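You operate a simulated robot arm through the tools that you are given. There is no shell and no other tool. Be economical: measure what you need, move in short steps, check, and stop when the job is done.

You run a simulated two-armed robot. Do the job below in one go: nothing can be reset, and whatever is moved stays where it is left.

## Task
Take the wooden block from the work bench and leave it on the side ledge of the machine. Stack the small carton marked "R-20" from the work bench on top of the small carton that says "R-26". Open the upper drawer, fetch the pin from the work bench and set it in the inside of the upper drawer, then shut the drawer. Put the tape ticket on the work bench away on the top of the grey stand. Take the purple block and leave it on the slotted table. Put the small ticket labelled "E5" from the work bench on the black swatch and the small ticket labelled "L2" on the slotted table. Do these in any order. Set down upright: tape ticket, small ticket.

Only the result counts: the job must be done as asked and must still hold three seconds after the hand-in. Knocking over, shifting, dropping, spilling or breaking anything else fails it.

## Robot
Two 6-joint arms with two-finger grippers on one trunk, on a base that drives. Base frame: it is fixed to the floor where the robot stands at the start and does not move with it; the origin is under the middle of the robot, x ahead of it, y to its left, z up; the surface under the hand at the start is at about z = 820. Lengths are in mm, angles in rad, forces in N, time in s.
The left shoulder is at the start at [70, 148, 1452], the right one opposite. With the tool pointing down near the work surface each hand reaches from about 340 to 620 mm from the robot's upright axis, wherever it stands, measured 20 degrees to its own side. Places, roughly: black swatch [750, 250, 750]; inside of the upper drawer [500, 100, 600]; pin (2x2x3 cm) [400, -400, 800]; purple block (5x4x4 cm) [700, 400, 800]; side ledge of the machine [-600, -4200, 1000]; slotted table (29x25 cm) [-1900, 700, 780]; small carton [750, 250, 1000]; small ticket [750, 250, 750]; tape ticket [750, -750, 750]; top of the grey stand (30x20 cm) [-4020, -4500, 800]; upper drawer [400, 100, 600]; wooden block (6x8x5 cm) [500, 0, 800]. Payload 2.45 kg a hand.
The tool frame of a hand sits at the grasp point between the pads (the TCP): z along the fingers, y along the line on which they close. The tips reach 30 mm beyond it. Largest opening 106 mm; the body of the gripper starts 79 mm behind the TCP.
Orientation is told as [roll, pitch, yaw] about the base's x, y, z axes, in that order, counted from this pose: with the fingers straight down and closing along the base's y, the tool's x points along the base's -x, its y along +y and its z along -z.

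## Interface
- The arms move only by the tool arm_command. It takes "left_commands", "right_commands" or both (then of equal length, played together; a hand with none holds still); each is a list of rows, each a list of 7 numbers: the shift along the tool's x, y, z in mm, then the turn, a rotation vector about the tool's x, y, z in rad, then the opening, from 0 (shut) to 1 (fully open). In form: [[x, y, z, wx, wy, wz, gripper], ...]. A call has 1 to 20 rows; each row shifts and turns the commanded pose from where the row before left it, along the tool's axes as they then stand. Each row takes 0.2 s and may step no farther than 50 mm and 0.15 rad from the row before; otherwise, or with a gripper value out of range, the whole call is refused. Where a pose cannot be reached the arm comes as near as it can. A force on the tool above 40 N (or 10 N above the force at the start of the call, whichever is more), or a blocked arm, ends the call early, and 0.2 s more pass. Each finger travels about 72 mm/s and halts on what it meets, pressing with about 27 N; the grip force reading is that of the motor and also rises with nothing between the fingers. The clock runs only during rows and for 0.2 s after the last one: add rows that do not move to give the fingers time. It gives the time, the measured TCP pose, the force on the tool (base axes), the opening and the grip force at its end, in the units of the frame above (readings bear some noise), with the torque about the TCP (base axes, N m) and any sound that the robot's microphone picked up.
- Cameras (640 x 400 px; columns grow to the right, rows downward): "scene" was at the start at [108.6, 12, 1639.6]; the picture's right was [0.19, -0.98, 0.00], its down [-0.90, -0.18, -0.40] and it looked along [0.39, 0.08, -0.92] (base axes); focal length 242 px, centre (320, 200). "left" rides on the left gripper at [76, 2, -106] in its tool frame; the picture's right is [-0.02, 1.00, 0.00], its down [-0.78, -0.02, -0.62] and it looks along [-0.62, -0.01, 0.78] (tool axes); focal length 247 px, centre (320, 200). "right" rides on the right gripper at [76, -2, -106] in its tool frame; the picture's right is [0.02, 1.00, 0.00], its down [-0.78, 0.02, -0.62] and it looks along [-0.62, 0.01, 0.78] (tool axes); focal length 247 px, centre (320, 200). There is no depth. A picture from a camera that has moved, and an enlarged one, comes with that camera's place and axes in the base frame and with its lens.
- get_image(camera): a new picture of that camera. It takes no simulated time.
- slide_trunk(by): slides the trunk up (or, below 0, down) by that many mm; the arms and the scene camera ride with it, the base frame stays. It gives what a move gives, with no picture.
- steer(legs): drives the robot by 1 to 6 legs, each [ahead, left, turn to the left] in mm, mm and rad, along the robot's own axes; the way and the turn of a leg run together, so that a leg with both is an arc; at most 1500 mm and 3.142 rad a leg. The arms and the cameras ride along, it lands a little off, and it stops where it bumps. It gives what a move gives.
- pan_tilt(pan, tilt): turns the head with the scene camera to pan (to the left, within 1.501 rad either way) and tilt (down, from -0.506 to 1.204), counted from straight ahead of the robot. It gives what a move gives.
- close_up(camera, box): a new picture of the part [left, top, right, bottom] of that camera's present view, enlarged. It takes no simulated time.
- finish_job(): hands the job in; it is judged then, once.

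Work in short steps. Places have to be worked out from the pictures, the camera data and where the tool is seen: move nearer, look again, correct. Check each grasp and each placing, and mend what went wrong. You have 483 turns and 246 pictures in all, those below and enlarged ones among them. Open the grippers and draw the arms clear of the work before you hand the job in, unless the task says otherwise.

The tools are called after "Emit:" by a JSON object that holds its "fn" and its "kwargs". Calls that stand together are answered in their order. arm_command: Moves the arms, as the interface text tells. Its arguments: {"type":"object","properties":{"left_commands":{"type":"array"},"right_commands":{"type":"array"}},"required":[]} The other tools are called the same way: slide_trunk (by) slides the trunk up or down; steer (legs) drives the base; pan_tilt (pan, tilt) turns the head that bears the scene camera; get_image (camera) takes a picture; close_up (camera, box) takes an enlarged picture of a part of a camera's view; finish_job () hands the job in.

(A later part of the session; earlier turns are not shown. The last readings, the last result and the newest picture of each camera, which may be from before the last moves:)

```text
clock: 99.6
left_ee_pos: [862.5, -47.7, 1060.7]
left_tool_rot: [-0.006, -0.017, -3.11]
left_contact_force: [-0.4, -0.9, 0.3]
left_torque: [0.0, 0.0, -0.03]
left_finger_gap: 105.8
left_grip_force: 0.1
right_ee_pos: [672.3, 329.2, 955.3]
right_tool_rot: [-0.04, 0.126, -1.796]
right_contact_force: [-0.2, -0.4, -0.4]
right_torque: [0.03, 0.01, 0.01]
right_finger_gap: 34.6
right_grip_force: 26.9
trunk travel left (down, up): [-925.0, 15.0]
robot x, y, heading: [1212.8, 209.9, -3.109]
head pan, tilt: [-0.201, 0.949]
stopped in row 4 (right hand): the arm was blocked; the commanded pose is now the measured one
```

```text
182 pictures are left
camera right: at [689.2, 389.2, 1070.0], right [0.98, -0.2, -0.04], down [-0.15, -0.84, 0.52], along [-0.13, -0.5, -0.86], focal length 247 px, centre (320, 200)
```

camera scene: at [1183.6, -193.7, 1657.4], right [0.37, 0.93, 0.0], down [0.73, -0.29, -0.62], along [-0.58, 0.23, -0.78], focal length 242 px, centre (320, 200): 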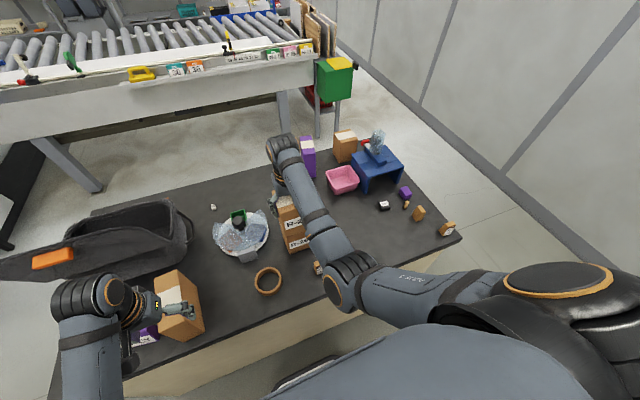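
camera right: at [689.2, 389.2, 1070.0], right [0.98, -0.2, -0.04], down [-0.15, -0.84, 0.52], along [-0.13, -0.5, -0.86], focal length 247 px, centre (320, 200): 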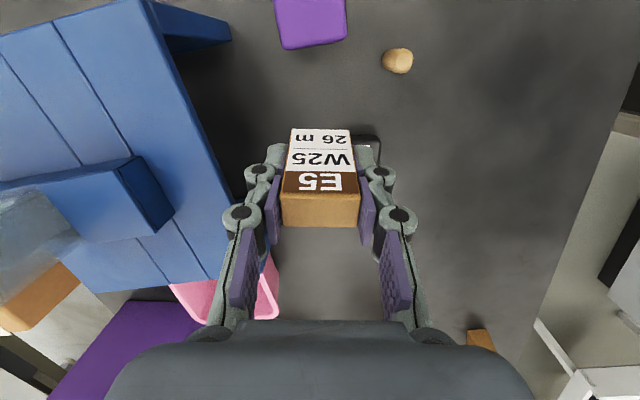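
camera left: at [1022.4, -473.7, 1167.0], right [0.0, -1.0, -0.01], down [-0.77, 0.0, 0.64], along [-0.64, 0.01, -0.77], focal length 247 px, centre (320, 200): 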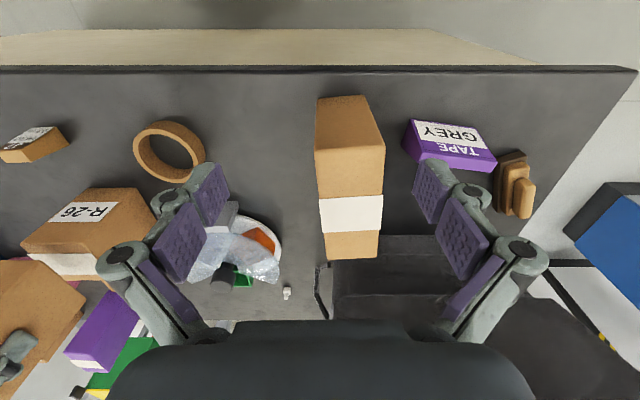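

The driving pressed the gripper against the blue stand — my mistake. I ease the hand away (+x), level it, and check the stand.

Emit:
{"fn": "arm_command", "kwargs": {"right_commands": [[0, 20, 0, 0, 0, 0, 0], [0, 20, 0, -0.02, -0.06, 0, 0], [0, 20, 0, -0.02, -0.06, 0, 0], [0, 20, 0, 0, 0, 0, 0], [0, 0, 0, 0, 0, 0, 0]]}}

Emit:
{"fn": "get_image", "kwargs": {"camera": "scene"}}

Emit:
{"fn": "close_up", "kwargs": {"camera": "scene", "box": [220, 80, 420, 260]}}

```text
clock: 100.4
left_ee_pos: [860.7, -46.8, 1059.8]
left_tool_rot: [-0.007, -0.015, -3.111]
left_contact_force: [-0.1, 0.1, -0.9]
left_torque: [0.02, 0.0, 0.01]
left_finger_gap: 106.0
left_grip_force: 0.0
right_ee_pos: [643.2, 335.0, 1028.1]
right_tool_rot: [-0.181, 0.011, -1.803]
right_contact_force: [-0.4, -0.6, 0.0]
right_torque: [0.05, 0.02, 0.01]
right_finger_gap: 34.6
right_grip_force: 27.2
trunk travel left (down, up): [-925.0, 15.0]
robot x, y, heading: [1214.2, 210.3, -3.108]
head pan, tilt: [-0.201, 0.949]
stopped in row 3 (right hand): the arm was blocked; the commanded pose is now the measured one
```

```text
181 pictures are left
camera scene: at [1094.4, 220.6, 1653.4], right [0.17, 0.99, 0.0], down [0.8, -0.14, -0.58], along [-0.57, 0.1, -0.81], focal length 242 px, centre (320, 200)
```

scene: 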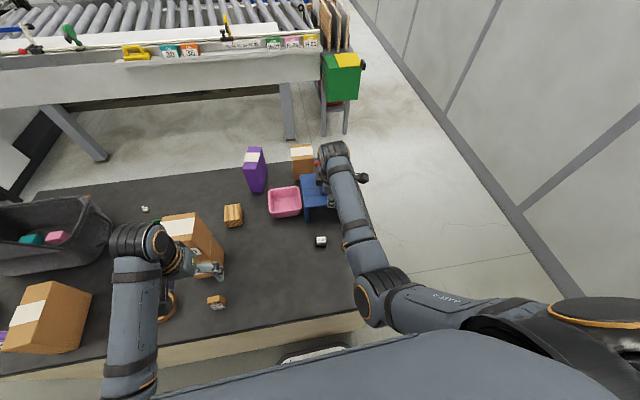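

```text
2.22 times, centred on (320, 170) of scene
camera zoom: at [1094.4, 220.6, 1653.4], right [0.17, 0.99, 0.0], down [0.8, -0.14, -0.58], along [-0.57, 0.1, -0.81], focal length 538 px, centre (320, 267)
```

zoom: 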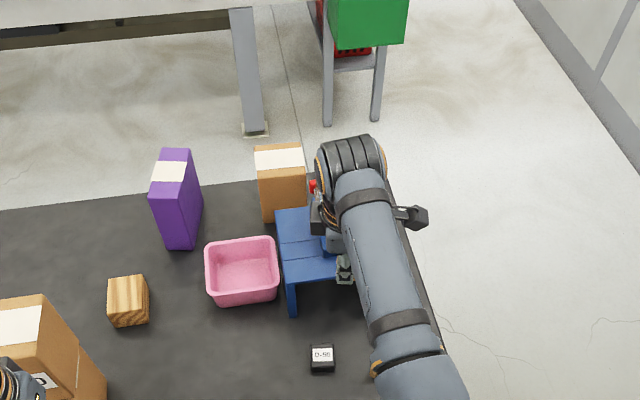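

The target lay too far inward for the right arm (it needs ~20° to its own side). I back off 100 mm away from the stand, then shift the robot left.

Emit:
{"fn": "steer", "kwargs": {"legs": [[-110, 0, 0]]}}

Emit:
{"fn": "get_image", "kwargs": {"camera": "scene"}}

Emit:
{"fn": "get_image", "kwargs": {"camera": "right"}}

```text
clock: 101.6
left_ee_pos: [968.1, -45.6, 1060.7]
left_tool_rot: [-0.005, -0.015, -3.107]
left_contact_force: [0.6, 0.3, 0.1]
left_torque: [-0.01, -0.07, 0.0]
left_finger_gap: 106.2
left_grip_force: 0.1
right_ee_pos: [749.8, 337.5, 1026.4]
right_tool_rot: [-0.179, 0.01, -1.804]
right_contact_force: [-0.1, -0.2, 0.4]
right_torque: [0.0, -0.04, -0.02]
right_finger_gap: 34.6
right_grip_force: 26.9
trunk travel left (down, up): [-925.0, 15.0]
robot x, y, heading: [1326.2, 212.3, -3.109]
head pan, tilt: [-0.201, 0.949]
```

```text
179 pictures are left
camera scene: at [1198.9, 224.2, 1653.1], right [0.17, 0.99, 0.0], down [0.8, -0.14, -0.58], along [-0.57, 0.1, -0.81], focal length 242 px, centre (320, 200)
```

scene: 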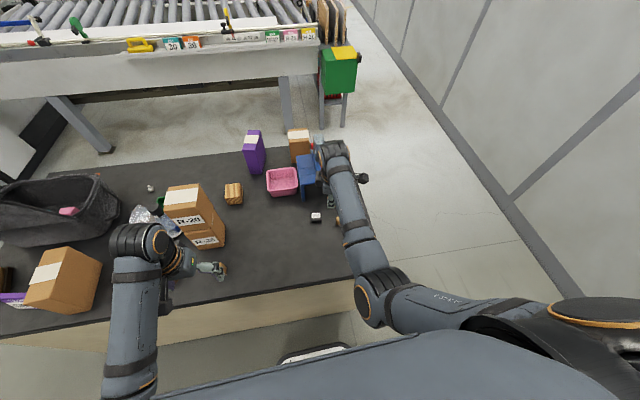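

```text
178 pictures are left
camera right: at [783.9, 407.1, 1132.7], right [0.96, -0.2, -0.18], down [-0.06, -0.8, 0.6], along [-0.26, -0.57, -0.78], focal length 247 px, centre (320, 200)
```

right: 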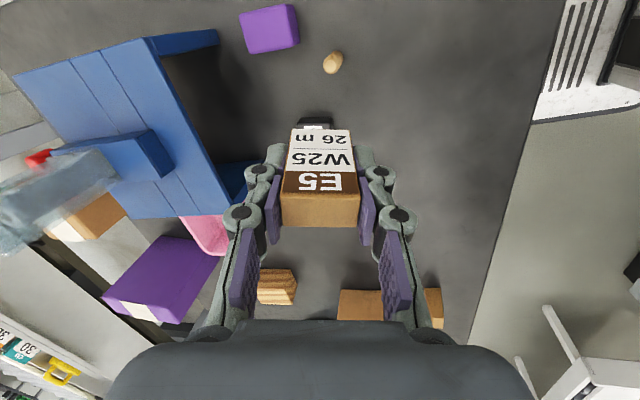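

I level the hand here and compare the stand's place with before.

Emit:
{"fn": "arm_command", "kwargs": {"right_commands": [[0, 0, 5, -0.09, 0, -0.035, 0], [0, 0, 5, -0.09, 0, -0.035, 0], [0, 0, 5, 0, 0, 0, 0], [0, 0, 0, 0, 0, 0, 0]]}}

Emit:
{"fn": "steer", "kwargs": {"legs": [[0, 97, 0]]}}

Emit:
{"fn": "close_up", "kwargs": {"camera": "scene", "box": [240, 120, 400, 240]}}

```text
clock: 102.6
left_ee_pos: [969.2, -43.6, 1061.3]
left_tool_rot: [-0.007, -0.018, -3.108]
left_contact_force: [-0.4, 0.0, 0.3]
left_torque: [0.02, -0.05, -0.01]
left_finger_gap: 105.8
left_grip_force: 0.1
right_ee_pos: [751.5, 336.3, 1014.4]
right_tool_rot: [0.002, 0.015, -1.733]
right_contact_force: [-0.3, 0.2, -0.8]
right_torque: [0.04, -0.04, 0.03]
right_finger_gap: 34.6
right_grip_force: 27.1
trunk travel left (down, up): [-925.0, 15.0]
robot x, y, heading: [1323.2, 212.7, -3.109]
head pan, tilt: [-0.201, 0.949]
```

```text
clock: 103.7
left_ee_pos: [972.8, -135.6, 1061.7]
left_tool_rot: [-0.006, -0.016, -3.111]
left_contact_force: [-0.3, 0.4, -0.5]
left_torque: [-0.03, -0.01, 0.01]
left_finger_gap: 106.2
left_grip_force: 0.0
right_ee_pos: [754.7, 245.9, 1013.4]
right_tool_rot: [0.003, 0.013, -1.734]
right_contact_force: [0.2, 0.1, -0.6]
right_torque: [-0.04, -0.03, 0.0]
right_finger_gap: 34.5
right_grip_force: 27.3
trunk travel left (down, up): [-925.0, 15.0]
robot x, y, heading: [1330.1, 120.8, -3.113]
head pan, tilt: [-0.201, 0.949]
```

```text
3.33 times, centred on (320, 180) of scene
camera zoom: at [1205.7, 134.3, 1653.4], right [0.17, 0.99, 0.0], down [0.8, -0.14, -0.58], along [-0.57, 0.1, -0.81], focal length 808 px, centre (320, 267)
```

zoom: 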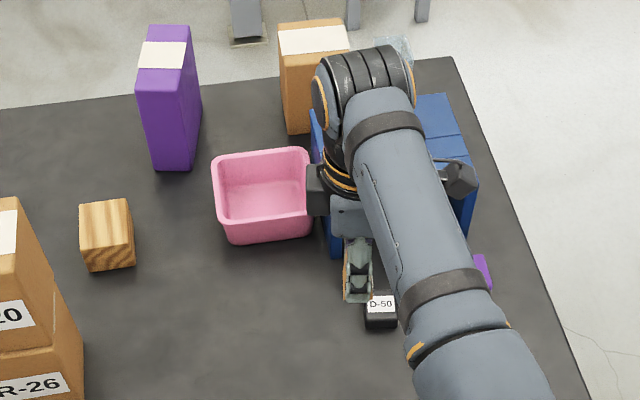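

The stand's leg reads (606, 256) versus (604, 253) before, so it has not moved. I pull the hand in to ahead 490 / right 170, then drive forward.

Emit:
{"fn": "arm_command", "kwargs": {"right_commands": [[19, 25, 10, 0, 0, 0, 0], [19, 26, 20, 0, 0, 0, 0], [20, 26, 20, 0, 0, 0, 0], [0, 0, 0, 0, 0, 0, 0]]}}

Emit:
{"fn": "steer", "kwargs": {"legs": [[130, 0, 0]]}}

Emit:
{"fn": "get_image", "kwargs": {"camera": "right"}}

```text
clock: 104.7
left_ee_pos: [972.4, -138.3, 1060.2]
left_tool_rot: [-0.006, -0.016, -3.108]
left_contact_force: [-0.4, 0.2, 0.5]
left_torque: [0.0, -0.04, 0.01]
left_finger_gap: 106.0
left_grip_force: 0.0
right_ee_pos: [840.2, 288.3, 963.4]
right_tool_rot: [0.001, 0.017, -1.736]
right_contact_force: [-0.8, 0.4, -0.4]
right_torque: [-0.01, 0.03, -0.04]
right_finger_gap: 34.5
right_grip_force: 27.2
trunk travel left (down, up): [-925.0, 15.0]
robot x, y, heading: [1324.0, 115.1, -3.109]
head pan, tilt: [-0.201, 0.949]
```

```text
clock: 106.0
left_ee_pos: [846.7, -141.5, 1061.3]
left_tool_rot: [-0.009, -0.018, -3.115]
left_contact_force: [-0.3, 0.3, 0.2]
left_torque: [0.0, -0.03, -0.01]
left_finger_gap: 105.9
left_grip_force: 0.1
right_ee_pos: [714.8, 286.4, 964.3]
right_tool_rot: [-0.001, 0.016, -1.74]
right_contact_force: [0.0, 0.6, 0.0]
right_torque: [0.0, 0.03, -0.02]
right_finger_gap: 34.7
right_grip_force: 27.3
trunk travel left (down, up): [-925.0, 15.0]
robot x, y, heading: [1201.5, 114.0, -3.113]
head pan, tilt: [-0.201, 0.949]
```

```text
176 pictures are left
camera right: at [726.6, 360.4, 1071.6], right [0.99, -0.15, 0.0], down [-0.12, -0.78, 0.61], along [-0.09, -0.6, -0.79], focal length 247 px, centre (320, 200)
```

right: 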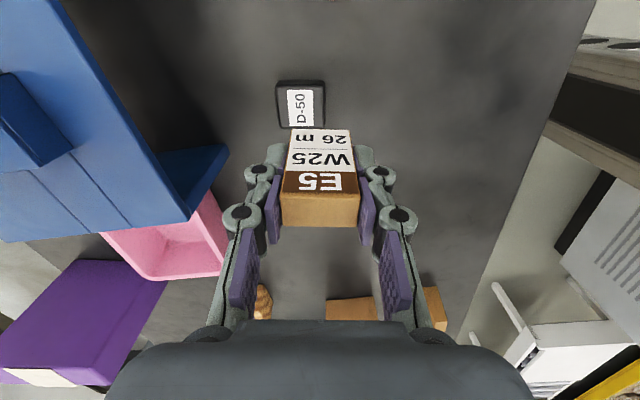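

The swatch centre is (698, 295). I level exactly as at the grasp, shift (5.7, −18), and descend to just above.

Emit:
{"fn": "arm_command", "kwargs": {"right_commands": [[3, -9, 0, -0.015, -0.016, 0, 0], [2.7, -9, 0, 0, 0, 0, 0], [0, 0, 25, 0, 0, 0, 0], [0, 0, 25, 0, 0, 0, 0], [0, 0, 20, 0, 0, 0, 0], [0, 0, 0, 0, 0, 0, 0]]}}

Emit:
{"fn": "get_image", "kwargs": {"camera": "right"}}

Emit:
{"fn": "close_up", "kwargs": {"camera": "scene", "box": [300, 150, 396, 210]}}

```text
clock: 107.4
left_ee_pos: [843.2, -141.7, 1059.5]
left_tool_rot: [-0.009, -0.016, -3.115]
left_contact_force: [0.7, -0.6, -0.6]
left_torque: [-0.04, 0.01, -0.03]
left_finger_gap: 105.9
left_grip_force: 0.0
right_ee_pos: [698.7, 294.6, 891.1]
right_tool_rot: [0.018, 0.0, -1.738]
right_contact_force: [-0.6, 0.7, -0.2]
right_torque: [0.01, 0.0, 0.01]
right_finger_gap: 34.5
right_grip_force: 26.9
trunk travel left (down, up): [-925.0, 15.0]
robot x, y, heading: [1196.1, 113.9, -3.109]
head pan, tilt: [-0.201, 0.949]
```

```text
175 pictures are left
camera right: at [708.0, 370.8, 997.3], right [0.99, -0.15, 0.02], down [-0.12, -0.77, 0.62], along [-0.08, -0.62, -0.78], focal length 247 px, centre (320, 200)
```

right: 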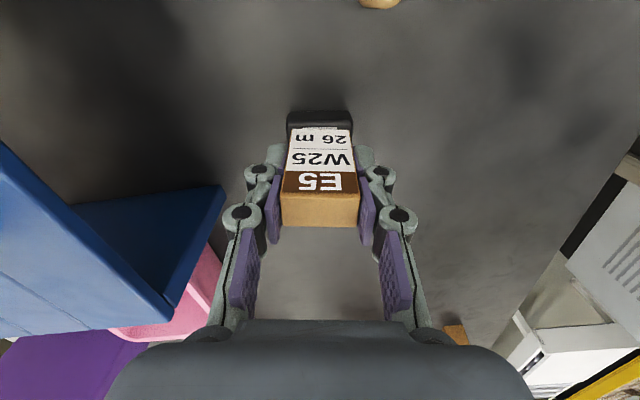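

```text
6.67 times, centred on (348, 180) of scene
camera zoom: at [1078.5, 126.0, 1653.4], right [0.17, 0.99, 0.0], down [0.8, -0.14, -0.58], along [-0.57, 0.1, -0.81], focal length 1615 px, centre (133, 333)
```

zoom: 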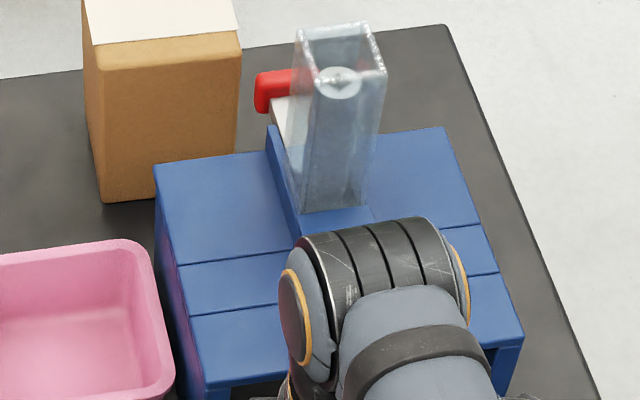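

Centred on the swatch. I lower gently to contact.

Emit:
{"fn": "arm_command", "kwargs": {"right_commands": [[0, 0, 4, 0, 0, 0, 0], [0, 0, 2, 0, 0, 0, 0], [0, 0, 2, 0, 0, 0, 0], [0, 0, 0, 0, 0, 0, 0]]}}

```text
clock: 108.4
left_ee_pos: [845.5, -141.1, 1061.0]
left_tool_rot: [-0.006, -0.018, -3.115]
left_contact_force: [0.6, 0.5, 0.3]
left_torque: [0.01, 0.01, -0.01]
left_finger_gap: 105.9
left_grip_force: 0.1
right_ee_pos: [699.8, 294.0, 884.0]
right_tool_rot: [0.017, -0.002, -1.738]
right_contact_force: [-0.2, 1.0, -0.4]
right_torque: [0.0, 0.0, -0.01]
right_finger_gap: 34.5
right_grip_force: 26.9
trunk travel left (down, up): [-925.0, 15.0]
robot x, y, heading: [1199.5, 112.6, -3.115]
head pan, tilt: [-0.201, 0.949]
```

Emit:
{"fn": "arm_command", "kwargs": {"right_commands": [[0, 0, 1.5, 0, 0, 0, 0], [0, 0, 1.5, 0, 0, 0, 0], [0, 0, 0, 0, 0, 0, 0]]}}

```text
clock: 109.2
left_ee_pos: [844.9, -141.2, 1061.4]
left_tool_rot: [-0.01, -0.017, -3.113]
left_contact_force: [0.8, 0.5, 0.3]
left_torque: [-0.03, -0.01, 0.02]
left_finger_gap: 106.2
left_grip_force: 0.0
right_ee_pos: [698.5, 295.2, 882.3]
right_tool_rot: [0.015, 0.0, -1.738]
right_contact_force: [1.4, -0.9, 7.3]
right_torque: [0.04, 0.11, 0.02]
right_finger_gap: 34.6
right_grip_force: 26.5
trunk travel left (down, up): [-925.0, 15.0]
robot x, y, heading: [1203.7, 113.5, -3.115]
head pan, tilt: [-0.201, 0.949]
```

Contact. I open and rise.

Emit:
{"fn": "arm_command", "kwargs": {"right_commands": [[0, 0, 0, 0, 0, 0, 0.45], [0, 0, 0, 0, 0, 0, 0.6], [0, 0, 0, 0, 0, 0, 0.6], [0, 0, -10, 0, 0, 0, 0.6], [0, 0, -20, 0, 0, 0, 0.6], [0, 0, -25, 0, 0, 0, 0.6], [0, 0, -25, 0, 0, 0, 0.6], [0, 0, 0, 0, 0, 0, 0.6]]}}

Emit:
{"fn": "get_image", "kwargs": {"camera": "right"}}

```text
clock: 111.0
left_ee_pos: [844.8, -140.6, 1060.3]
left_tool_rot: [-0.007, -0.018, -3.117]
left_contact_force: [-0.7, -0.7, 0.0]
left_torque: [-0.02, 0.0, -0.02]
left_finger_gap: 105.9
left_grip_force: 0.1
right_ee_pos: [697.3, 295.3, 960.0]
right_tool_rot: [0.017, 0.0, -1.738]
right_contact_force: [-0.3, 0.1, -0.3]
right_torque: [0.01, -0.02, 0.0]
right_finger_gap: 63.7
right_grip_force: 0.0
trunk travel left (down, up): [-925.0, 15.0]
robot x, y, heading: [1201.4, 118.4, -3.114]
head pan, tilt: [-0.201, 0.949]
```

```text
173 pictures are left
camera right: at [706.2, 370.8, 1065.8], right [0.99, -0.15, 0.02], down [-0.12, -0.77, 0.62], along [-0.08, -0.62, -0.78], focal length 247 px, centre (320, 200)
```

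right: 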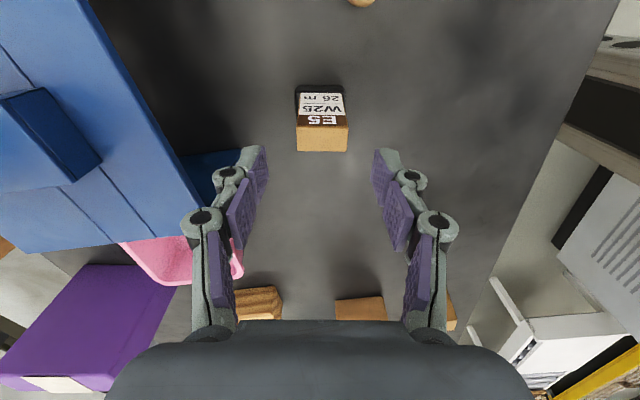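

E5 stands on the swatch. Next, L2 and the purple block together, from the bench's left end. I back off and drive round.

Emit:
{"fn": "arm_command", "kwargs": {"right_commands": [[0, 0, -20, 0, 0, 0, 0.6], [0, 0, -20, 0, 0, 0, 0.6]]}}

Emit:
{"fn": "steer", "kwargs": {"legs": [[-160, 0, 0], [0, -860, 0], [0, 0, 1.55]]}}

```text
clock: 111.6
left_ee_pos: [844.5, -140.9, 1061.2]
left_tool_rot: [-0.007, -0.019, -3.116]
left_contact_force: [0.2, 0.1, -0.3]
left_torque: [0.01, 0.05, 0.0]
left_finger_gap: 106.3
left_grip_force: 0.1
right_ee_pos: [698.7, 295.0, 1001.4]
right_tool_rot: [0.015, -0.002, -1.738]
right_contact_force: [0.8, -0.1, 0.3]
right_torque: [0.03, 0.01, -0.02]
right_finger_gap: 63.6
right_grip_force: 0.1
trunk travel left (down, up): [-925.0, 15.0]
robot x, y, heading: [1199.4, 112.9, -3.115]
head pan, tilt: [-0.201, 0.949]
```

```text
clock: 120.9
left_ee_pos: [1576.0, 608.0, 1060.6]
left_tool_rot: [-0.006, -0.018, -1.621]
left_contact_force: [-0.6, -0.4, -0.4]
left_torque: [0.01, -0.02, 0.01]
left_finger_gap: 106.2
left_grip_force: 0.0
right_ee_pos: [1128.8, 495.4, 1000.7]
right_tool_rot: [0.015, 0.0, -0.247]
right_contact_force: [0.2, 0.6, 0.2]
right_torque: [0.01, -0.02, 0.03]
right_finger_gap: 63.9
right_grip_force: 0.1
trunk travel left (down, up): [-925.0, 15.0]
robot x, y, heading: [1349.2, 979.8, -1.623]
head pan, tilt: [-0.201, 0.949]
```

Emit:
{"fn": "steer", "kwargs": {"legs": [[0, -550, 0.05]]}}

Emit:
{"fn": "pan_tilt", "kwargs": {"pan": 0.0, "tilt": 0.95}}

Emit:
{"fn": "get_image", "kwargs": {"camera": "scene"}}

Emit:
{"fn": "get_image", "kwargs": {"camera": "left"}}

Emit:
{"fn": "get_image", "kwargs": {"camera": "right"}}

```text
clock: 124.1
left_ee_pos: [1036.7, 634.3, 1060.9]
left_tool_rot: [-0.01, -0.018, -1.566]
left_contact_force: [0.0, 0.0, -0.4]
left_torque: [-0.01, -0.02, -0.01]
left_finger_gap: 106.1
left_grip_force: 0.1
right_ee_pos: [598.3, 496.5, 1001.8]
right_tool_rot: [0.018, 0.001, -0.193]
right_contact_force: [0.7, -0.9, -0.2]
right_torque: [0.0, 0.02, -0.03]
right_finger_gap: 63.1
right_grip_force: 0.1
trunk travel left (down, up): [-925.0, 15.0]
robot x, y, heading: [787.9, 997.0, -1.565]
head pan, tilt: [-0.201, 0.949]
```

```text
clock: 124.8
left_ee_pos: [1036.3, 634.0, 1061.3]
left_tool_rot: [-0.008, -0.017, -1.564]
left_contact_force: [0.0, 0.3, -0.2]
left_torque: [0.02, -0.03, -0.02]
left_finger_gap: 105.7
left_grip_force: 0.0
right_ee_pos: [596.8, 496.6, 1001.7]
right_tool_rot: [0.015, 0.0, -0.19]
right_contact_force: [1.0, 0.0, -0.1]
right_torque: [0.01, 0.03, -0.03]
right_finger_gap: 63.5
right_grip_force: 0.1
trunk travel left (down, up): [-925.0, 15.0]
robot x, y, heading: [789.1, 993.7, -1.567]
head pan, tilt: [0.0, 0.949]
```

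```text
172 pictures are left
camera scene: at [789.3, 872.7, 1653.4], right [-1.0, 0.0, 0.0], down [0.0, 0.81, -0.58], along [0.0, -0.58, -0.81], focal length 242 px, centre (320, 200)
```

scene: 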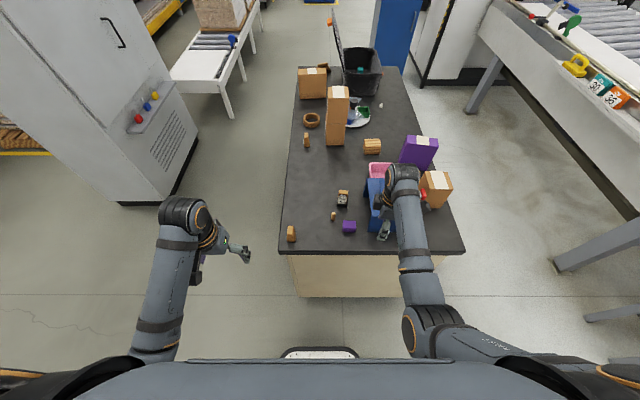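

```text
171 pictures are left
camera left: at [1037.3, 714.0, 1166.2], right [1.0, -0.02, -0.01], down [-0.01, -0.77, 0.63], along [-0.02, -0.63, -0.77], focal length 247 px, centre (320, 200)
```

left: 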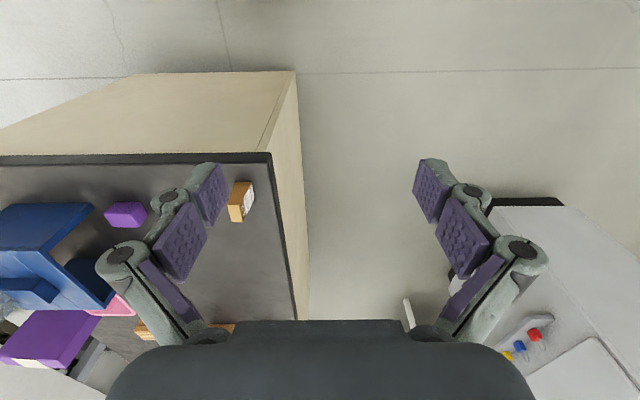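

```text
170 pictures are left
camera right: at [520.6, 508.0, 1106.8], right [0.17, 0.99, 0.02], down [0.77, -0.14, 0.62], along [0.62, -0.09, -0.78], focal length 247 px, centre (320, 200)
```

right: 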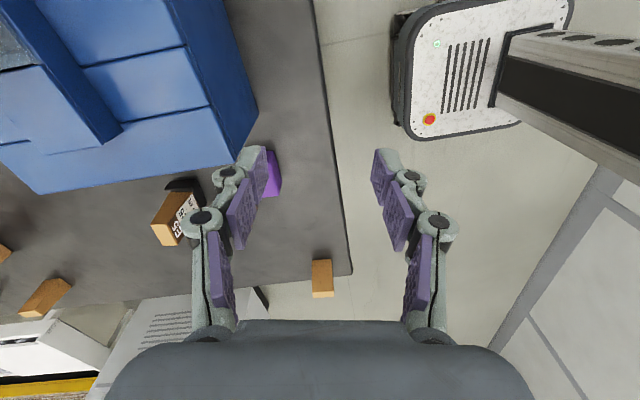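

Purple block near (677, 413), L2 near (897, 451). First the purple block with the right hand: I turn the hand to the robot's default yaw and reposition the base.

Emit:
{"fn": "arm_command", "kwargs": {"right_commands": [[0, 0, 0, 0, 0, 0.138, 0.6], [0, 0, 0, 0, 0, 0.138, 0.6], [0, 0, 0, 0, 0, 0.138, 0.6], [0, 0, 0, 0, 0, 0.138, 0.6], [0, 0, 0, 0, 0, 0.138, 0.6], [0, 0, 0, 0, 0, 0.138, 0.6], [0, 0, 0, 0, 0, 0.138, 0.6], [0, 0, 0, 0, 0, 0.138, 0.6], [0, 0, 0, 0, 0, 0.138, 0.6], [0, 0, 0, 0, 0, 0.138, 0.6]]}}

Emit:
{"fn": "steer", "kwargs": {"legs": [[60, 70, 0]]}}

Emit:
{"fn": "get_image", "kwargs": {"camera": "right"}}

```text
clock: 127.0
left_ee_pos: [1034.9, 633.5, 1060.8]
left_tool_rot: [-0.009, -0.016, -1.565]
left_contact_force: [-0.1, 0.5, 1.0]
left_torque: [-0.03, -0.01, 0.01]
left_finger_gap: 106.1
left_grip_force: 0.1
right_ee_pos: [597.6, 496.5, 1002.0]
right_tool_rot: [0.003, 0.019, -1.575]
right_contact_force: [-0.1, 0.1, 0.3]
right_torque: [0.04, 0.02, 0.0]
right_finger_gap: 63.5
right_grip_force: 0.1
trunk travel left (down, up): [-925.0, 15.0]
robot x, y, heading: [787.8, 995.1, -1.561]
head pan, tilt: [0.0, 0.949]
```

```text
clock: 128.2
left_ee_pos: [1103.4, 578.5, 1062.2]
left_tool_rot: [-0.004, -0.019, -1.565]
left_contact_force: [-0.2, 0.5, 0.1]
left_torque: [0.01, -0.03, 0.01]
left_finger_gap: 106.1
left_grip_force: 0.1
right_ee_pos: [666.1, 439.7, 1001.5]
right_tool_rot: [0.004, 0.012, -1.57]
right_contact_force: [0.3, -1.0, 0.0]
right_torque: [-0.03, -0.04, -0.01]
right_finger_gap: 63.7
right_grip_force: 0.0
trunk travel left (down, up): [-925.0, 15.0]
robot x, y, heading: [856.0, 935.8, -1.566]
head pan, tilt: [0.0, 0.949]
```

```text
169 pictures are left
camera right: at [662.8, 515.1, 1109.1], right [1.0, 0.02, 0.01], down [0.01, -0.79, 0.61], along [0.02, -0.61, -0.79], focal length 247 px, centre (320, 200)
```

right: 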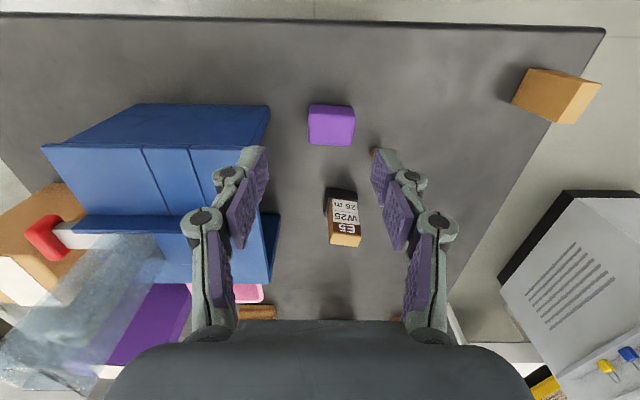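

Emit:
{"fn": "arm_command", "kwargs": {"right_commands": [[-22, 12.5, 20, 0, 0, 0, 0.7], [0, 0, 30, 0, 0, 0, 0.7], [0, 0, 30, 0, 0, 0, 0.7], [0, 0, 0, 0, 0, 0, 0.7]]}}

Emit:
{"fn": "get_image", "kwargs": {"camera": "right"}}

```text
clock: 129.2
left_ee_pos: [1106.8, 576.6, 1060.7]
left_tool_rot: [-0.008, -0.018, -1.564]
left_contact_force: [0.0, -0.7, -0.3]
left_torque: [-0.01, -0.01, -0.01]
left_finger_gap: 106.0
left_grip_force: 0.1
right_ee_pos: [679.0, 417.4, 921.5]
right_tool_rot: [0.002, 0.016, -1.569]
right_contact_force: [-0.2, -0.2, 0.7]
right_torque: [-0.01, 0.02, -0.03]
right_finger_gap: 74.6
right_grip_force: 0.0
trunk travel left (down, up): [-925.0, 15.0]
robot x, y, heading: [858.3, 939.7, -1.562]
head pan, tilt: [0.0, 0.949]
```

```text
168 pictures are left
camera right: at [677.0, 492.6, 1028.2], right [1.0, 0.02, 0.0], down [0.02, -0.79, 0.61], along [0.02, -0.61, -0.79], focal length 247 px, centre (320, 200)
```

right: 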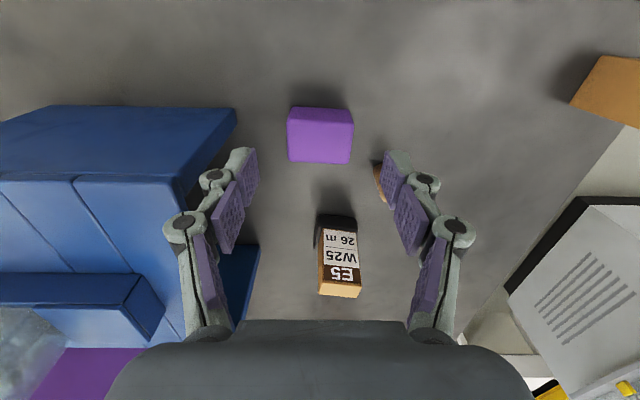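

Emit:
{"fn": "arm_command", "kwargs": {"right_commands": [[-4, 0, 20, 0, 0, 0, 0.7], [0, 0, 20, 0, 0, 0, 0.7], [0, 0, 15, 0, 0, 0, 0.7], [0, 0, 9, 0, 0, 0, 0.7], [0, 0, 0, 0, 0, 0, 0], [0, 0, 0, 0, 0, 0, 0], [0, 0, 0, 0, 0, 0, 0], [0, 0, -20, 0, 0, 0, 0], [0, 0, -30, 0, 0, 0, 0], [0, 0, -30, 0, 0, 0, 0], [0, 0, -30, 0, 0, 0, 0], [0, 0, 0, 0, 0, 0, 0]]}}

Emit:
{"fn": "get_image", "kwargs": {"camera": "right"}}

```text
clock: 131.8
left_ee_pos: [1106.5, 575.8, 1061.7]
left_tool_rot: [-0.009, -0.018, -1.566]
left_contact_force: [0.1, 0.2, 0.4]
left_torque: [-0.02, -0.01, 0.03]
left_finger_gap: 106.0
left_grip_force: 0.0
right_ee_pos: [681.4, 414.5, 965.9]
right_tool_rot: [0.002, 0.017, -1.569]
right_contact_force: [0.1, -1.2, -0.5]
right_torque: [-0.01, 0.0, -0.01]
right_finger_gap: 49.2
right_grip_force: 26.9
trunk travel left (down, up): [-925.0, 15.0]
robot x, y, heading: [857.3, 935.8, -1.56]
head pan, tilt: [0.0, 0.949]
```

```text
167 pictures are left
camera right: at [679.0, 488.4, 1073.9], right [1.0, 0.02, 0.0], down [0.02, -0.79, 0.61], along [0.02, -0.61, -0.79], focal length 247 px, centre (320, 200)
```

right: 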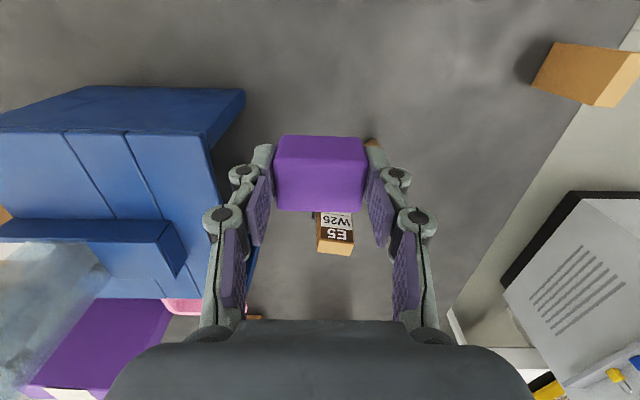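

Purple block held. I raise it and shift the robot right/back so that L2 lies well within the left hand's range.

Emit:
{"fn": "arm_command", "kwargs": {"right_commands": [[0, 0, -25, 0, 0, 0, 0], [0, 0, -25, 0, 0, 0, 0], [0, 0, -20, 0, 0, 0, 0]], "left_commands": [[0, 0, 0, 0, 0, 0, 0.7], [0, 0, 0, 0, 0, 0, 0.7], [0, 0, 0, 0, 0, 0, 0.7]]}}

Emit:
{"fn": "steer", "kwargs": {"legs": [[-50, 0, 0], [0, -150, 0]]}}

Emit:
{"fn": "get_image", "kwargs": {"camera": "left"}}

```text
clock: 132.6
left_ee_pos: [1106.3, 575.3, 1060.1]
left_tool_rot: [-0.01, -0.017, -1.566]
left_contact_force: [-0.3, -0.9, 0.2]
left_torque: [0.04, 0.01, -0.02]
left_finger_gap: 74.1
left_grip_force: 0.1
right_ee_pos: [679.9, 412.0, 1035.2]
right_tool_rot: [0.002, 0.018, -1.569]
right_contact_force: [0.2, 0.8, -1.8]
right_torque: [-0.01, -0.01, -0.02]
right_finger_gap: 49.1
right_grip_force: 26.6
trunk travel left (down, up): [-925.0, 15.0]
robot x, y, heading: [859.9, 936.8, -1.568]
head pan, tilt: [0.0, 0.949]
```

```text
clock: 134.4
left_ee_pos: [963.4, 626.4, 1061.4]
left_tool_rot: [-0.009, -0.018, -1.562]
left_contact_force: [0.3, 0.5, 0.6]
left_torque: [-0.04, 0.01, 0.02]
left_finger_gap: 74.0
left_grip_force: 0.1
right_ee_pos: [536.6, 463.0, 1035.5]
right_tool_rot: [0.0, 0.016, -1.569]
right_contact_force: [0.8, 0.0, 0.3]
right_torque: [-0.06, 0.01, 0.0]
right_finger_gap: 49.0
right_grip_force: 26.7
trunk travel left (down, up): [-925.0, 15.0]
robot x, y, heading: [714.5, 982.0, -1.561]
head pan, tilt: [0.0, 0.949]
```

```text
166 pictures are left
camera left: at [964.2, 707.2, 1166.0], right [1.0, -0.01, -0.01], down [0.0, -0.77, 0.64], along [-0.02, -0.64, -0.77], focal length 247 px, centre (320, 200)
```

left: 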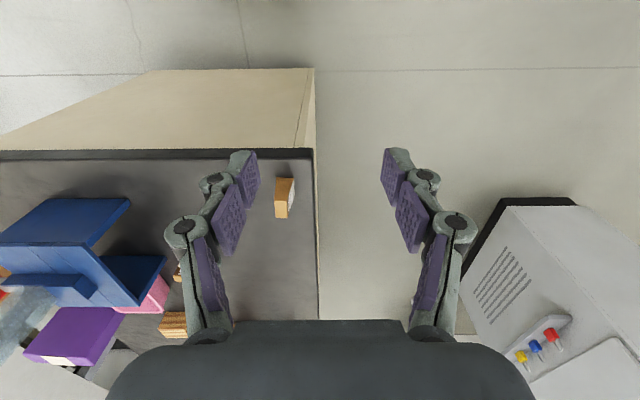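

L2 is near (896, 451). I move the left hand above it and turn it 90° to close along y.

Emit:
{"fn": "arm_command", "kwargs": {"left_commands": [[-35, -13, 20, 0, 0, 0, 0.7], [-35, -13, 20, 0, 0, 0, 0.7], [-35, -13, 20, 0, 0, 0, 0.7], [-35, -14, 20, 0, 0, 0, 0.7], [-35, -14, 20, 0, 0, 0, 0.7], [0, 0, 0, 0, 0, 0.142, 0.7], [0, 0, 0, 0, 0, 0.142, 0.7], [0, 0, 0, 0, 0, 0.142, 0.7], [0, 0, 0, 0, 0, 0.142, 0.7], [0, 0, 0, 0, 0, 0.142, 0.7], [0, 0, 0, 0, 0, 0.142, 0.7], [0, 0, 0, 0, 0, 0.142, 0.7], [0, 0, 0, 0, 0, 0.142, 0.7], [0, 0, 0, 0, 0, 0.142, 0.7], [0, 0, 0, 0, 0, 0.142, 0.7], [0, 0, 0, 0, 0, 0.142, 0.7], [0, 0, 0, 0, 0, 0, 0.7]]}}

Emit:
{"fn": "get_image", "kwargs": {"camera": "left"}}

```text
clock: 138.0
left_ee_pos: [894.1, 448.1, 964.3]
left_tool_rot: [0.017, -0.008, -3.128]
left_contact_force: [0.0, -0.4, 0.3]
left_torque: [-0.01, 0.01, -0.02]
left_finger_gap: 74.2
left_grip_force: 0.0
right_ee_pos: [534.4, 461.7, 1035.2]
right_tool_rot: [0.002, 0.018, -1.568]
right_contact_force: [0.1, -0.6, -0.8]
right_torque: [0.02, 0.01, 0.0]
right_finger_gap: 49.1
right_grip_force: 27.2
trunk travel left (down, up): [-925.0, 15.0]
robot x, y, heading: [712.5, 984.7, -1.566]
head pan, tilt: [0.0, 0.949]
```

```text
165 pictures are left
camera left: at [970.6, 451.5, 1070.4], right [-0.01, -1.0, 0.02], down [-0.78, 0.02, 0.63], along [-0.63, -0.01, -0.78], focal length 247 px, centre (320, 200)
```

left: 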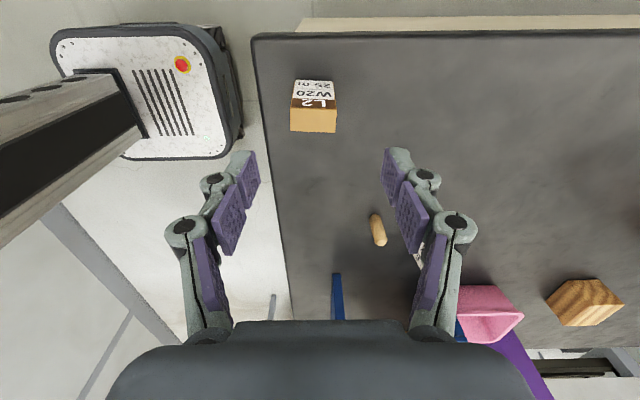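

Emit:
{"fn": "arm_command", "kwargs": {"left_commands": [[4, -3.4, 20, 0, 0, 0, 0.6], [0, 0, 25, 0, 0, 0, 0.6], [0, 0, 0, 0, 0, 0, 0.6]]}}

Emit:
{"fn": "get_image", "kwargs": {"camera": "left"}}

```text
clock: 138.8
left_ee_pos: [899.5, 450.0, 919.1]
left_tool_rot: [0.018, -0.008, -3.123]
left_contact_force: [0.4, 0.7, 0.1]
left_torque: [0.0, -0.01, -0.01]
left_finger_gap: 63.3
left_grip_force: 0.0
right_ee_pos: [533.7, 460.2, 1034.7]
right_tool_rot: [0.005, 0.018, -1.568]
right_contact_force: [0.7, 0.6, -0.3]
right_torque: [0.0, -0.01, -0.04]
right_finger_gap: 48.9
right_grip_force: 26.7
trunk travel left (down, up): [-925.0, 15.0]
robot x, y, heading: [710.0, 985.8, -1.563]
head pan, tilt: [0.0, 0.949]
```

```text
164 pictures are left
camera left: at [974.8, 454.5, 1025.2], right [0.0, -1.0, 0.02], down [-0.78, 0.01, 0.63], along [-0.63, -0.01, -0.78], focal length 247 px, centre (320, 200)
```

left: 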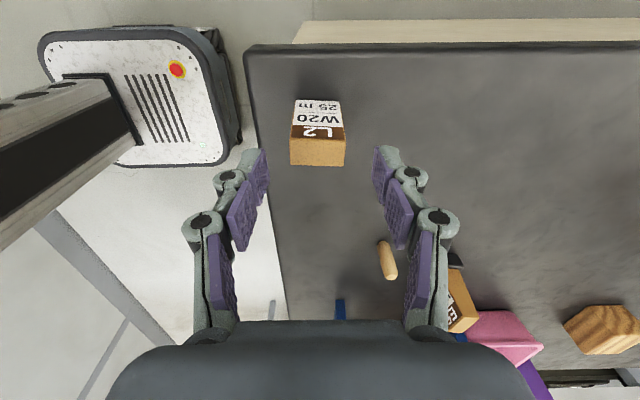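

Centred. I descend, close and lift.

Emit:
{"fn": "arm_command", "kwargs": {"left_commands": [[0, 0, 20, 0, 0, 0, 0.6], [0, 0, 20, 0, 0, 0, 0.6], [0, 0, 19, 0, 0, 0, 0.6], [0, 0, 0, 0, 0, 0, 0.6], [0, 0, 0, 0, 0, 0, 0], [0, 0, 0, 0, 0, 0, 0], [0, 0, 0, 0, 0, 0, 0]]}}

Emit:
{"fn": "arm_command", "kwargs": {"left_commands": [[0, 0, -15, 0, 0, 0, 0], [0, 0, -25, 0, 0, 0, 0], [0, 0, -30, 0, 0, 0, 0], [0, 0, -30, 0, 0, 0, 0], [0, 0, -30, 0, 0, 0, 0], [0, 0, 0, 0, 0, 0, 0]]}}

Emit:
{"fn": "get_image", "kwargs": {"camera": "left"}}

```text
clock: 140.4
left_ee_pos: [898.3, 450.3, 860.2]
left_tool_rot: [0.017, -0.006, -3.125]
left_contact_force: [-0.3, -0.1, 0.2]
left_torque: [-0.01, 0.05, 0.01]
left_finger_gap: 34.6
left_grip_force: 27.0
right_ee_pos: [535.0, 461.3, 1035.3]
right_tool_rot: [0.006, 0.017, -1.567]
right_contact_force: [-0.4, 0.0, -0.7]
right_torque: [0.0, 0.02, -0.03]
right_finger_gap: 48.8
right_grip_force: 26.7
trunk travel left (down, up): [-925.0, 15.0]
robot x, y, heading: [711.0, 984.1, -1.562]
head pan, tilt: [0.0, 0.949]
```

```text
clock: 141.8
left_ee_pos: [897.6, 451.4, 991.5]
left_tool_rot: [0.016, -0.008, -3.126]
left_contact_force: [0.5, 0.3, -1.4]
left_torque: [0.03, -0.02, -0.01]
left_finger_gap: 34.4
left_grip_force: 27.2
right_ee_pos: [534.7, 459.8, 1034.3]
right_tool_rot: [0.003, 0.018, -1.567]
right_contact_force: [0.2, -0.4, -0.9]
right_torque: [0.0, 0.04, -0.01]
right_finger_gap: 48.8
right_grip_force: 27.4
trunk travel left (down, up): [-925.0, 15.0]
robot x, y, heading: [708.3, 985.8, -1.56]
head pan, tilt: [0.0, 0.949]
```

```text
163 pictures are left
camera left: at [973.9, 454.6, 1097.0], right [-0.01, -1.0, 0.02], down [-0.78, 0.01, 0.63], along [-0.63, -0.01, -0.78], focal length 247 px, centre (320, 200)
```

left: 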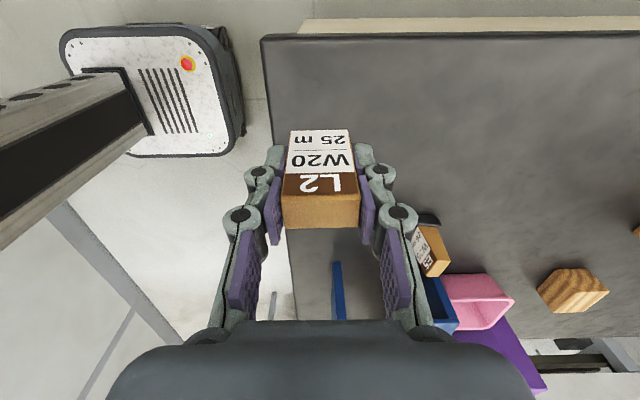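

Both held. I back into the aisle, turn, and drive toward the slotted table.

Emit:
{"fn": "steer", "kwargs": {"legs": [[-345, 0, 0], [0, 0, -1.57], [1300, 0, 0]]}}

Emit:
{"fn": "pan_tilt", "kwargs": {"pan": 0.4, "tilt": 0.6}}

Emit:
{"fn": "get_image", "kwargs": {"camera": "scene"}}

```text
clock: 154.2
left_ee_pos: [-1148.2, 1129.5, 991.7]
left_tool_rot: [0.017, -0.006, 1.599]
left_contact_force: [0.2, -0.1, -0.6]
left_torque: [0.01, -0.05, -0.02]
left_finger_gap: 34.4
left_grip_force: 27.5
right_ee_pos: [-1144.0, 1493.8, 1034.2]
right_tool_rot: [0.004, 0.015, -3.127]
right_contact_force: [-0.5, 0.0, -0.1]
right_torque: [0.02, -0.01, -0.05]
right_finger_gap: 48.9
right_grip_force: 26.8
trunk travel left (down, up): [-925.0, 15.0]
robot x, y, heading: [-613.9, 1321.2, -3.124]
head pan, tilt: [0.0, 0.949]
```

```text
clock: 155.0
left_ee_pos: [-1149.5, 1131.1, 991.7]
left_tool_rot: [0.015, -0.009, 1.599]
left_contact_force: [0.2, 0.4, -0.8]
left_torque: [0.03, 0.01, -0.01]
left_finger_gap: 34.5
left_grip_force: 26.5
right_ee_pos: [-1143.8, 1492.2, 1035.8]
right_tool_rot: [0.004, 0.018, -3.129]
right_contact_force: [-0.5, -0.1, -0.5]
right_torque: [0.03, -0.02, -0.05]
right_finger_gap: 48.8
right_grip_force: 26.9
trunk travel left (down, up): [-925.0, 15.0]
robot x, y, heading: [-613.3, 1316.9, -3.119]
head pan, tilt: [0.4, 0.6]
```

```text
162 pictures are left
camera scene: at [-747.5, 1285.1, 1681.7], right [-0.41, 0.91, 0.0], down [0.52, 0.23, -0.82], along [-0.75, -0.34, -0.57], focal length 242 px, centre (320, 200)
```

scene: 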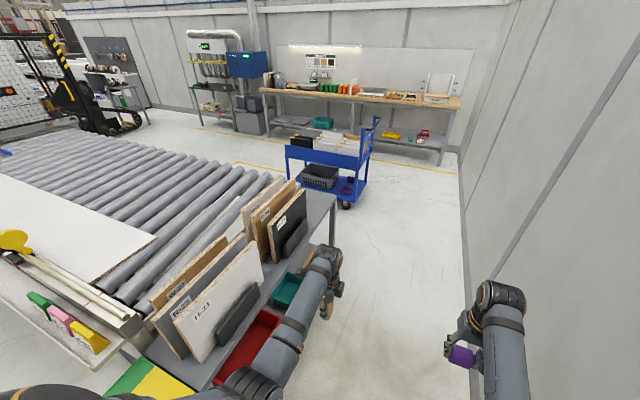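

The free end of the slotted table spans about x −1970…−1600, y 600…830. I drive on to x≈−1990 and turn to face it.

Emit:
{"fn": "steer", "kwargs": {"legs": [[1377, 0, 0], [0, 0, 1.55]]}}

Emit:
{"fn": "pan_tilt", "kwargs": {"pan": 0.2, "tilt": 0.9}}

Emit:
{"fn": "get_image", "kwargs": {"camera": "scene"}}

Emit:
{"fn": "get_image", "kwargs": {"camera": "left"}}

```text
clock: 165.8
left_ee_pos: [-1850.4, 775.7, 991.5]
left_tool_rot: [0.015, -0.008, 3.116]
left_contact_force: [-0.1, 0.4, -0.4]
left_torque: [0.01, -0.01, 0.0]
left_finger_gap: 34.4
left_grip_force: 26.9
right_ee_pos: [-2212.3, 798.8, 1035.5]
right_tool_rot: [0.003, 0.017, -1.609]
right_contact_force: [-0.7, -0.5, -0.9]
right_torque: [0.01, -0.03, 0.01]
right_finger_gap: 48.9
right_grip_force: 26.9
trunk travel left (down, up): [-925.0, 15.0]
robot x, y, heading: [-2018.2, 1317.9, -1.603]
head pan, tilt: [0.4, 0.6]
```

```text
clock: 166.6
left_ee_pos: [-1849.9, 775.5, 990.4]
left_tool_rot: [0.018, -0.009, 3.115]
left_contact_force: [-0.4, 0.3, -1.0]
left_torque: [-0.01, 0.02, 0.01]
left_finger_gap: 34.7
left_grip_force: 27.6
right_ee_pos: [-2212.9, 799.5, 1035.1]
right_tool_rot: [0.003, 0.017, -1.61]
right_contact_force: [-0.5, 0.1, -0.1]
right_torque: [0.01, -0.02, -0.01]
right_finger_gap: 48.8
right_grip_force: 27.1
trunk travel left (down, up): [-925.0, 15.0]
robot x, y, heading: [-2015.8, 1316.8, -1.603]
head pan, tilt: [0.201, 0.901]
```

```text
161 pictures are left
camera scene: at [-2002.6, 1192.7, 1657.1], right [-0.99, -0.17, 0.0], down [-0.13, 0.77, -0.62], along [0.1, -0.61, -0.78], focal length 242 px, centre (320, 200)
```

scene: 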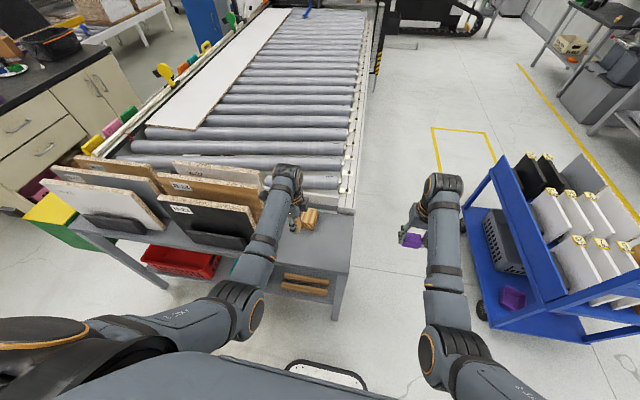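

```text
160 pictures are left
camera left: at [-1774.6, 775.5, 1096.8], right [-0.05, -1.0, 0.02], down [-0.78, 0.05, 0.63], along [-0.63, 0.02, -0.78], focal length 247 px, centre (320, 200)
```

left: 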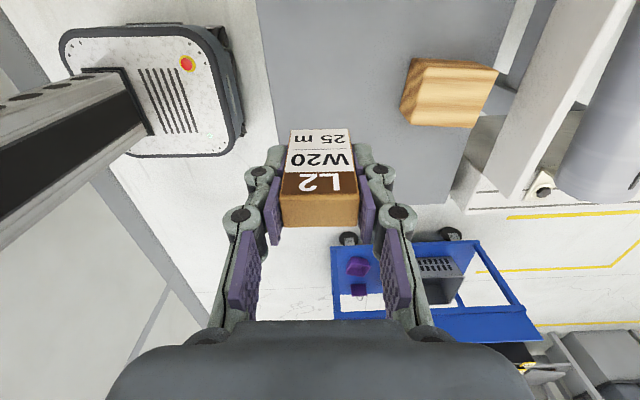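

The table's free area is x −2050…−1760, y 567…835, with a wooden block near (−1868, 625). L2 can go down right here at (−1850, 772). I lower the trunk 100 mm for reach.

Emit:
{"fn": "slide_trunk", "kwargs": {"by": -100}}

Emit:
{"fn": "get_image", "kwargs": {"camera": "left"}}

```text
clock: 167.9
left_ee_pos: [-1850.5, 775.7, 890.9]
left_tool_rot: [0.017, -0.008, 3.116]
left_contact_force: [-0.3, 0.9, -0.6]
left_torque: [-0.01, 0.01, 0.03]
left_finger_gap: 34.8
left_grip_force: 27.1
right_ee_pos: [-2212.8, 801.2, 935.7]
right_tool_rot: [0.003, 0.017, -1.609]
right_contact_force: [0.4, 0.6, -1.1]
right_torque: [0.04, -0.02, 0.0]
right_finger_gap: 48.7
right_grip_force: 27.4
trunk travel left (down, up): [-825.0, 115.0]
robot x, y, heading: [-2011.7, 1319.8, -1.605]
head pan, tilt: [0.201, 0.901]
```

```text
159 pictures are left
camera left: at [-1774.7, 775.6, 997.0], right [-0.05, -1.0, 0.02], down [-0.78, 0.05, 0.63], along [-0.63, 0.02, -0.78], focal length 247 px, centre (320, 200)
```

left: 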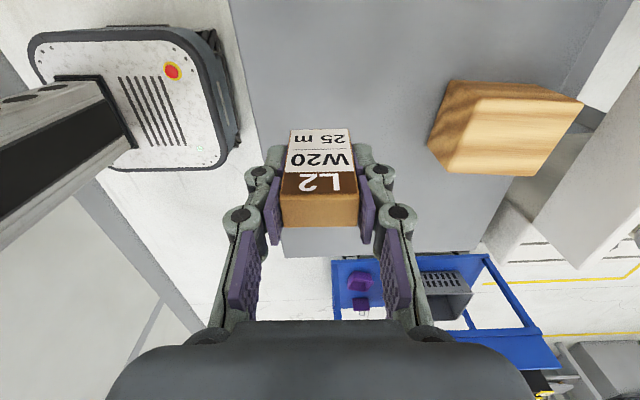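

Emit:
{"fn": "arm_command", "kwargs": {"left_commands": [[0, 12, 20, 0, 0, 0, 0], [0, 0, 20, 0, 0, 0, 0], [0, 0, 15, 0, 0, 0, 0], [0, 0, 5, 0, 0, 0, 0], [0, 0, 0, 0, 0, 0, 0]]}}

Emit:
{"fn": "get_image", "kwargs": {"camera": "left"}}

```text
clock: 169.1
left_ee_pos: [-1851.3, 761.8, 832.6]
left_tool_rot: [0.018, -0.007, 3.117]
left_contact_force: [-0.3, -0.2, -1.3]
left_torque: [-0.03, -0.01, 0.01]
left_finger_gap: 34.6
left_grip_force: 27.7
right_ee_pos: [-2212.2, 800.1, 934.2]
right_tool_rot: [0.004, 0.017, -1.61]
right_contact_force: [-0.1, 0.1, -0.2]
right_torque: [0.03, 0.01, 0.0]
right_finger_gap: 48.9
right_grip_force: 27.5
trunk travel left (down, up): [-825.0, 115.0]
robot x, y, heading: [-2013.1, 1317.3, -1.607]
head pan, tilt: [0.201, 0.901]
```

```text
158 pictures are left
camera left: at [-1774.6, 760.9, 938.0], right [-0.05, -1.0, 0.02], down [-0.78, 0.05, 0.63], along [-0.63, 0.02, -0.78], focal length 247 px, centre (320, 200)
```

left: 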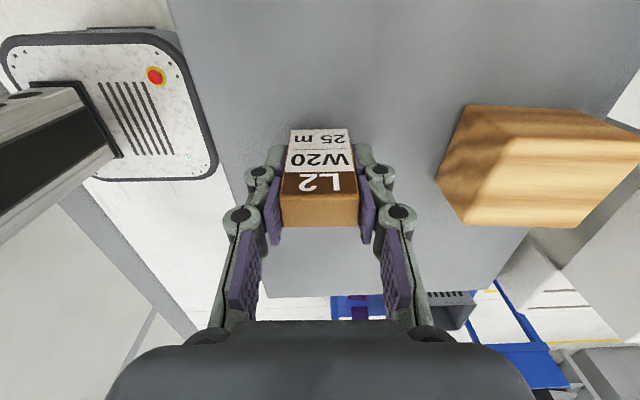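

Emit:
{"fn": "arm_command", "kwargs": {"left_commands": [[0, 0, 4, 0, 0, 0, 0], [0, 0, 3, 0, 0, 0, 0], [0, 0, 2, 0, 0, 0, 0], [0, 0, 0, 0, 0, 0, 0]]}}

```text
clock: 170.1
left_ee_pos: [-1851.9, 762.5, 822.4]
left_tool_rot: [0.014, -0.008, 3.116]
left_contact_force: [0.2, -0.3, 0.2]
left_torque: [-0.04, 0.02, 0.01]
left_finger_gap: 34.7
left_grip_force: 27.1
right_ee_pos: [-2212.8, 799.6, 934.7]
right_tool_rot: [0.004, 0.018, -1.61]
right_contact_force: [0.6, 0.1, -0.3]
right_torque: [0.01, 0.01, -0.02]
right_finger_gap: 48.9
right_grip_force: 26.7
trunk travel left (down, up): [-825.0, 115.0]
robot x, y, heading: [-2015.2, 1318.1, -1.604]
head pan, tilt: [0.201, 0.901]
```

Emit:
{"fn": "arm_command", "kwargs": {"left_commands": [[0, 0, 1.5, 0, 0, 0, 0], [0, 0, 1.5, 0, 0, 0, 0], [0, 0, 1.5, 0, 0, 0, 0], [0, 0, 0, 0, 0, 0, 0]]}}

```text
clock: 171.1
left_ee_pos: [-1851.5, 762.2, 818.7]
left_tool_rot: [0.023, -0.009, 3.118]
left_contact_force: [2.4, -0.7, 23.0]
left_torque: [0.3, -0.09, -0.06]
left_finger_gap: 34.8
left_grip_force: 27.4
right_ee_pos: [-2213.4, 801.2, 935.5]
right_tool_rot: [0.003, 0.014, -1.611]
right_contact_force: [0.1, 0.5, -1.4]
right_torque: [0.03, 0.04, -0.01]
right_finger_gap: 49.0
right_grip_force: 27.2
trunk travel left (down, up): [-825.0, 115.0]
robot x, y, heading: [-2012.2, 1317.3, -1.601]
head pan, tilt: [0.201, 0.901]
```

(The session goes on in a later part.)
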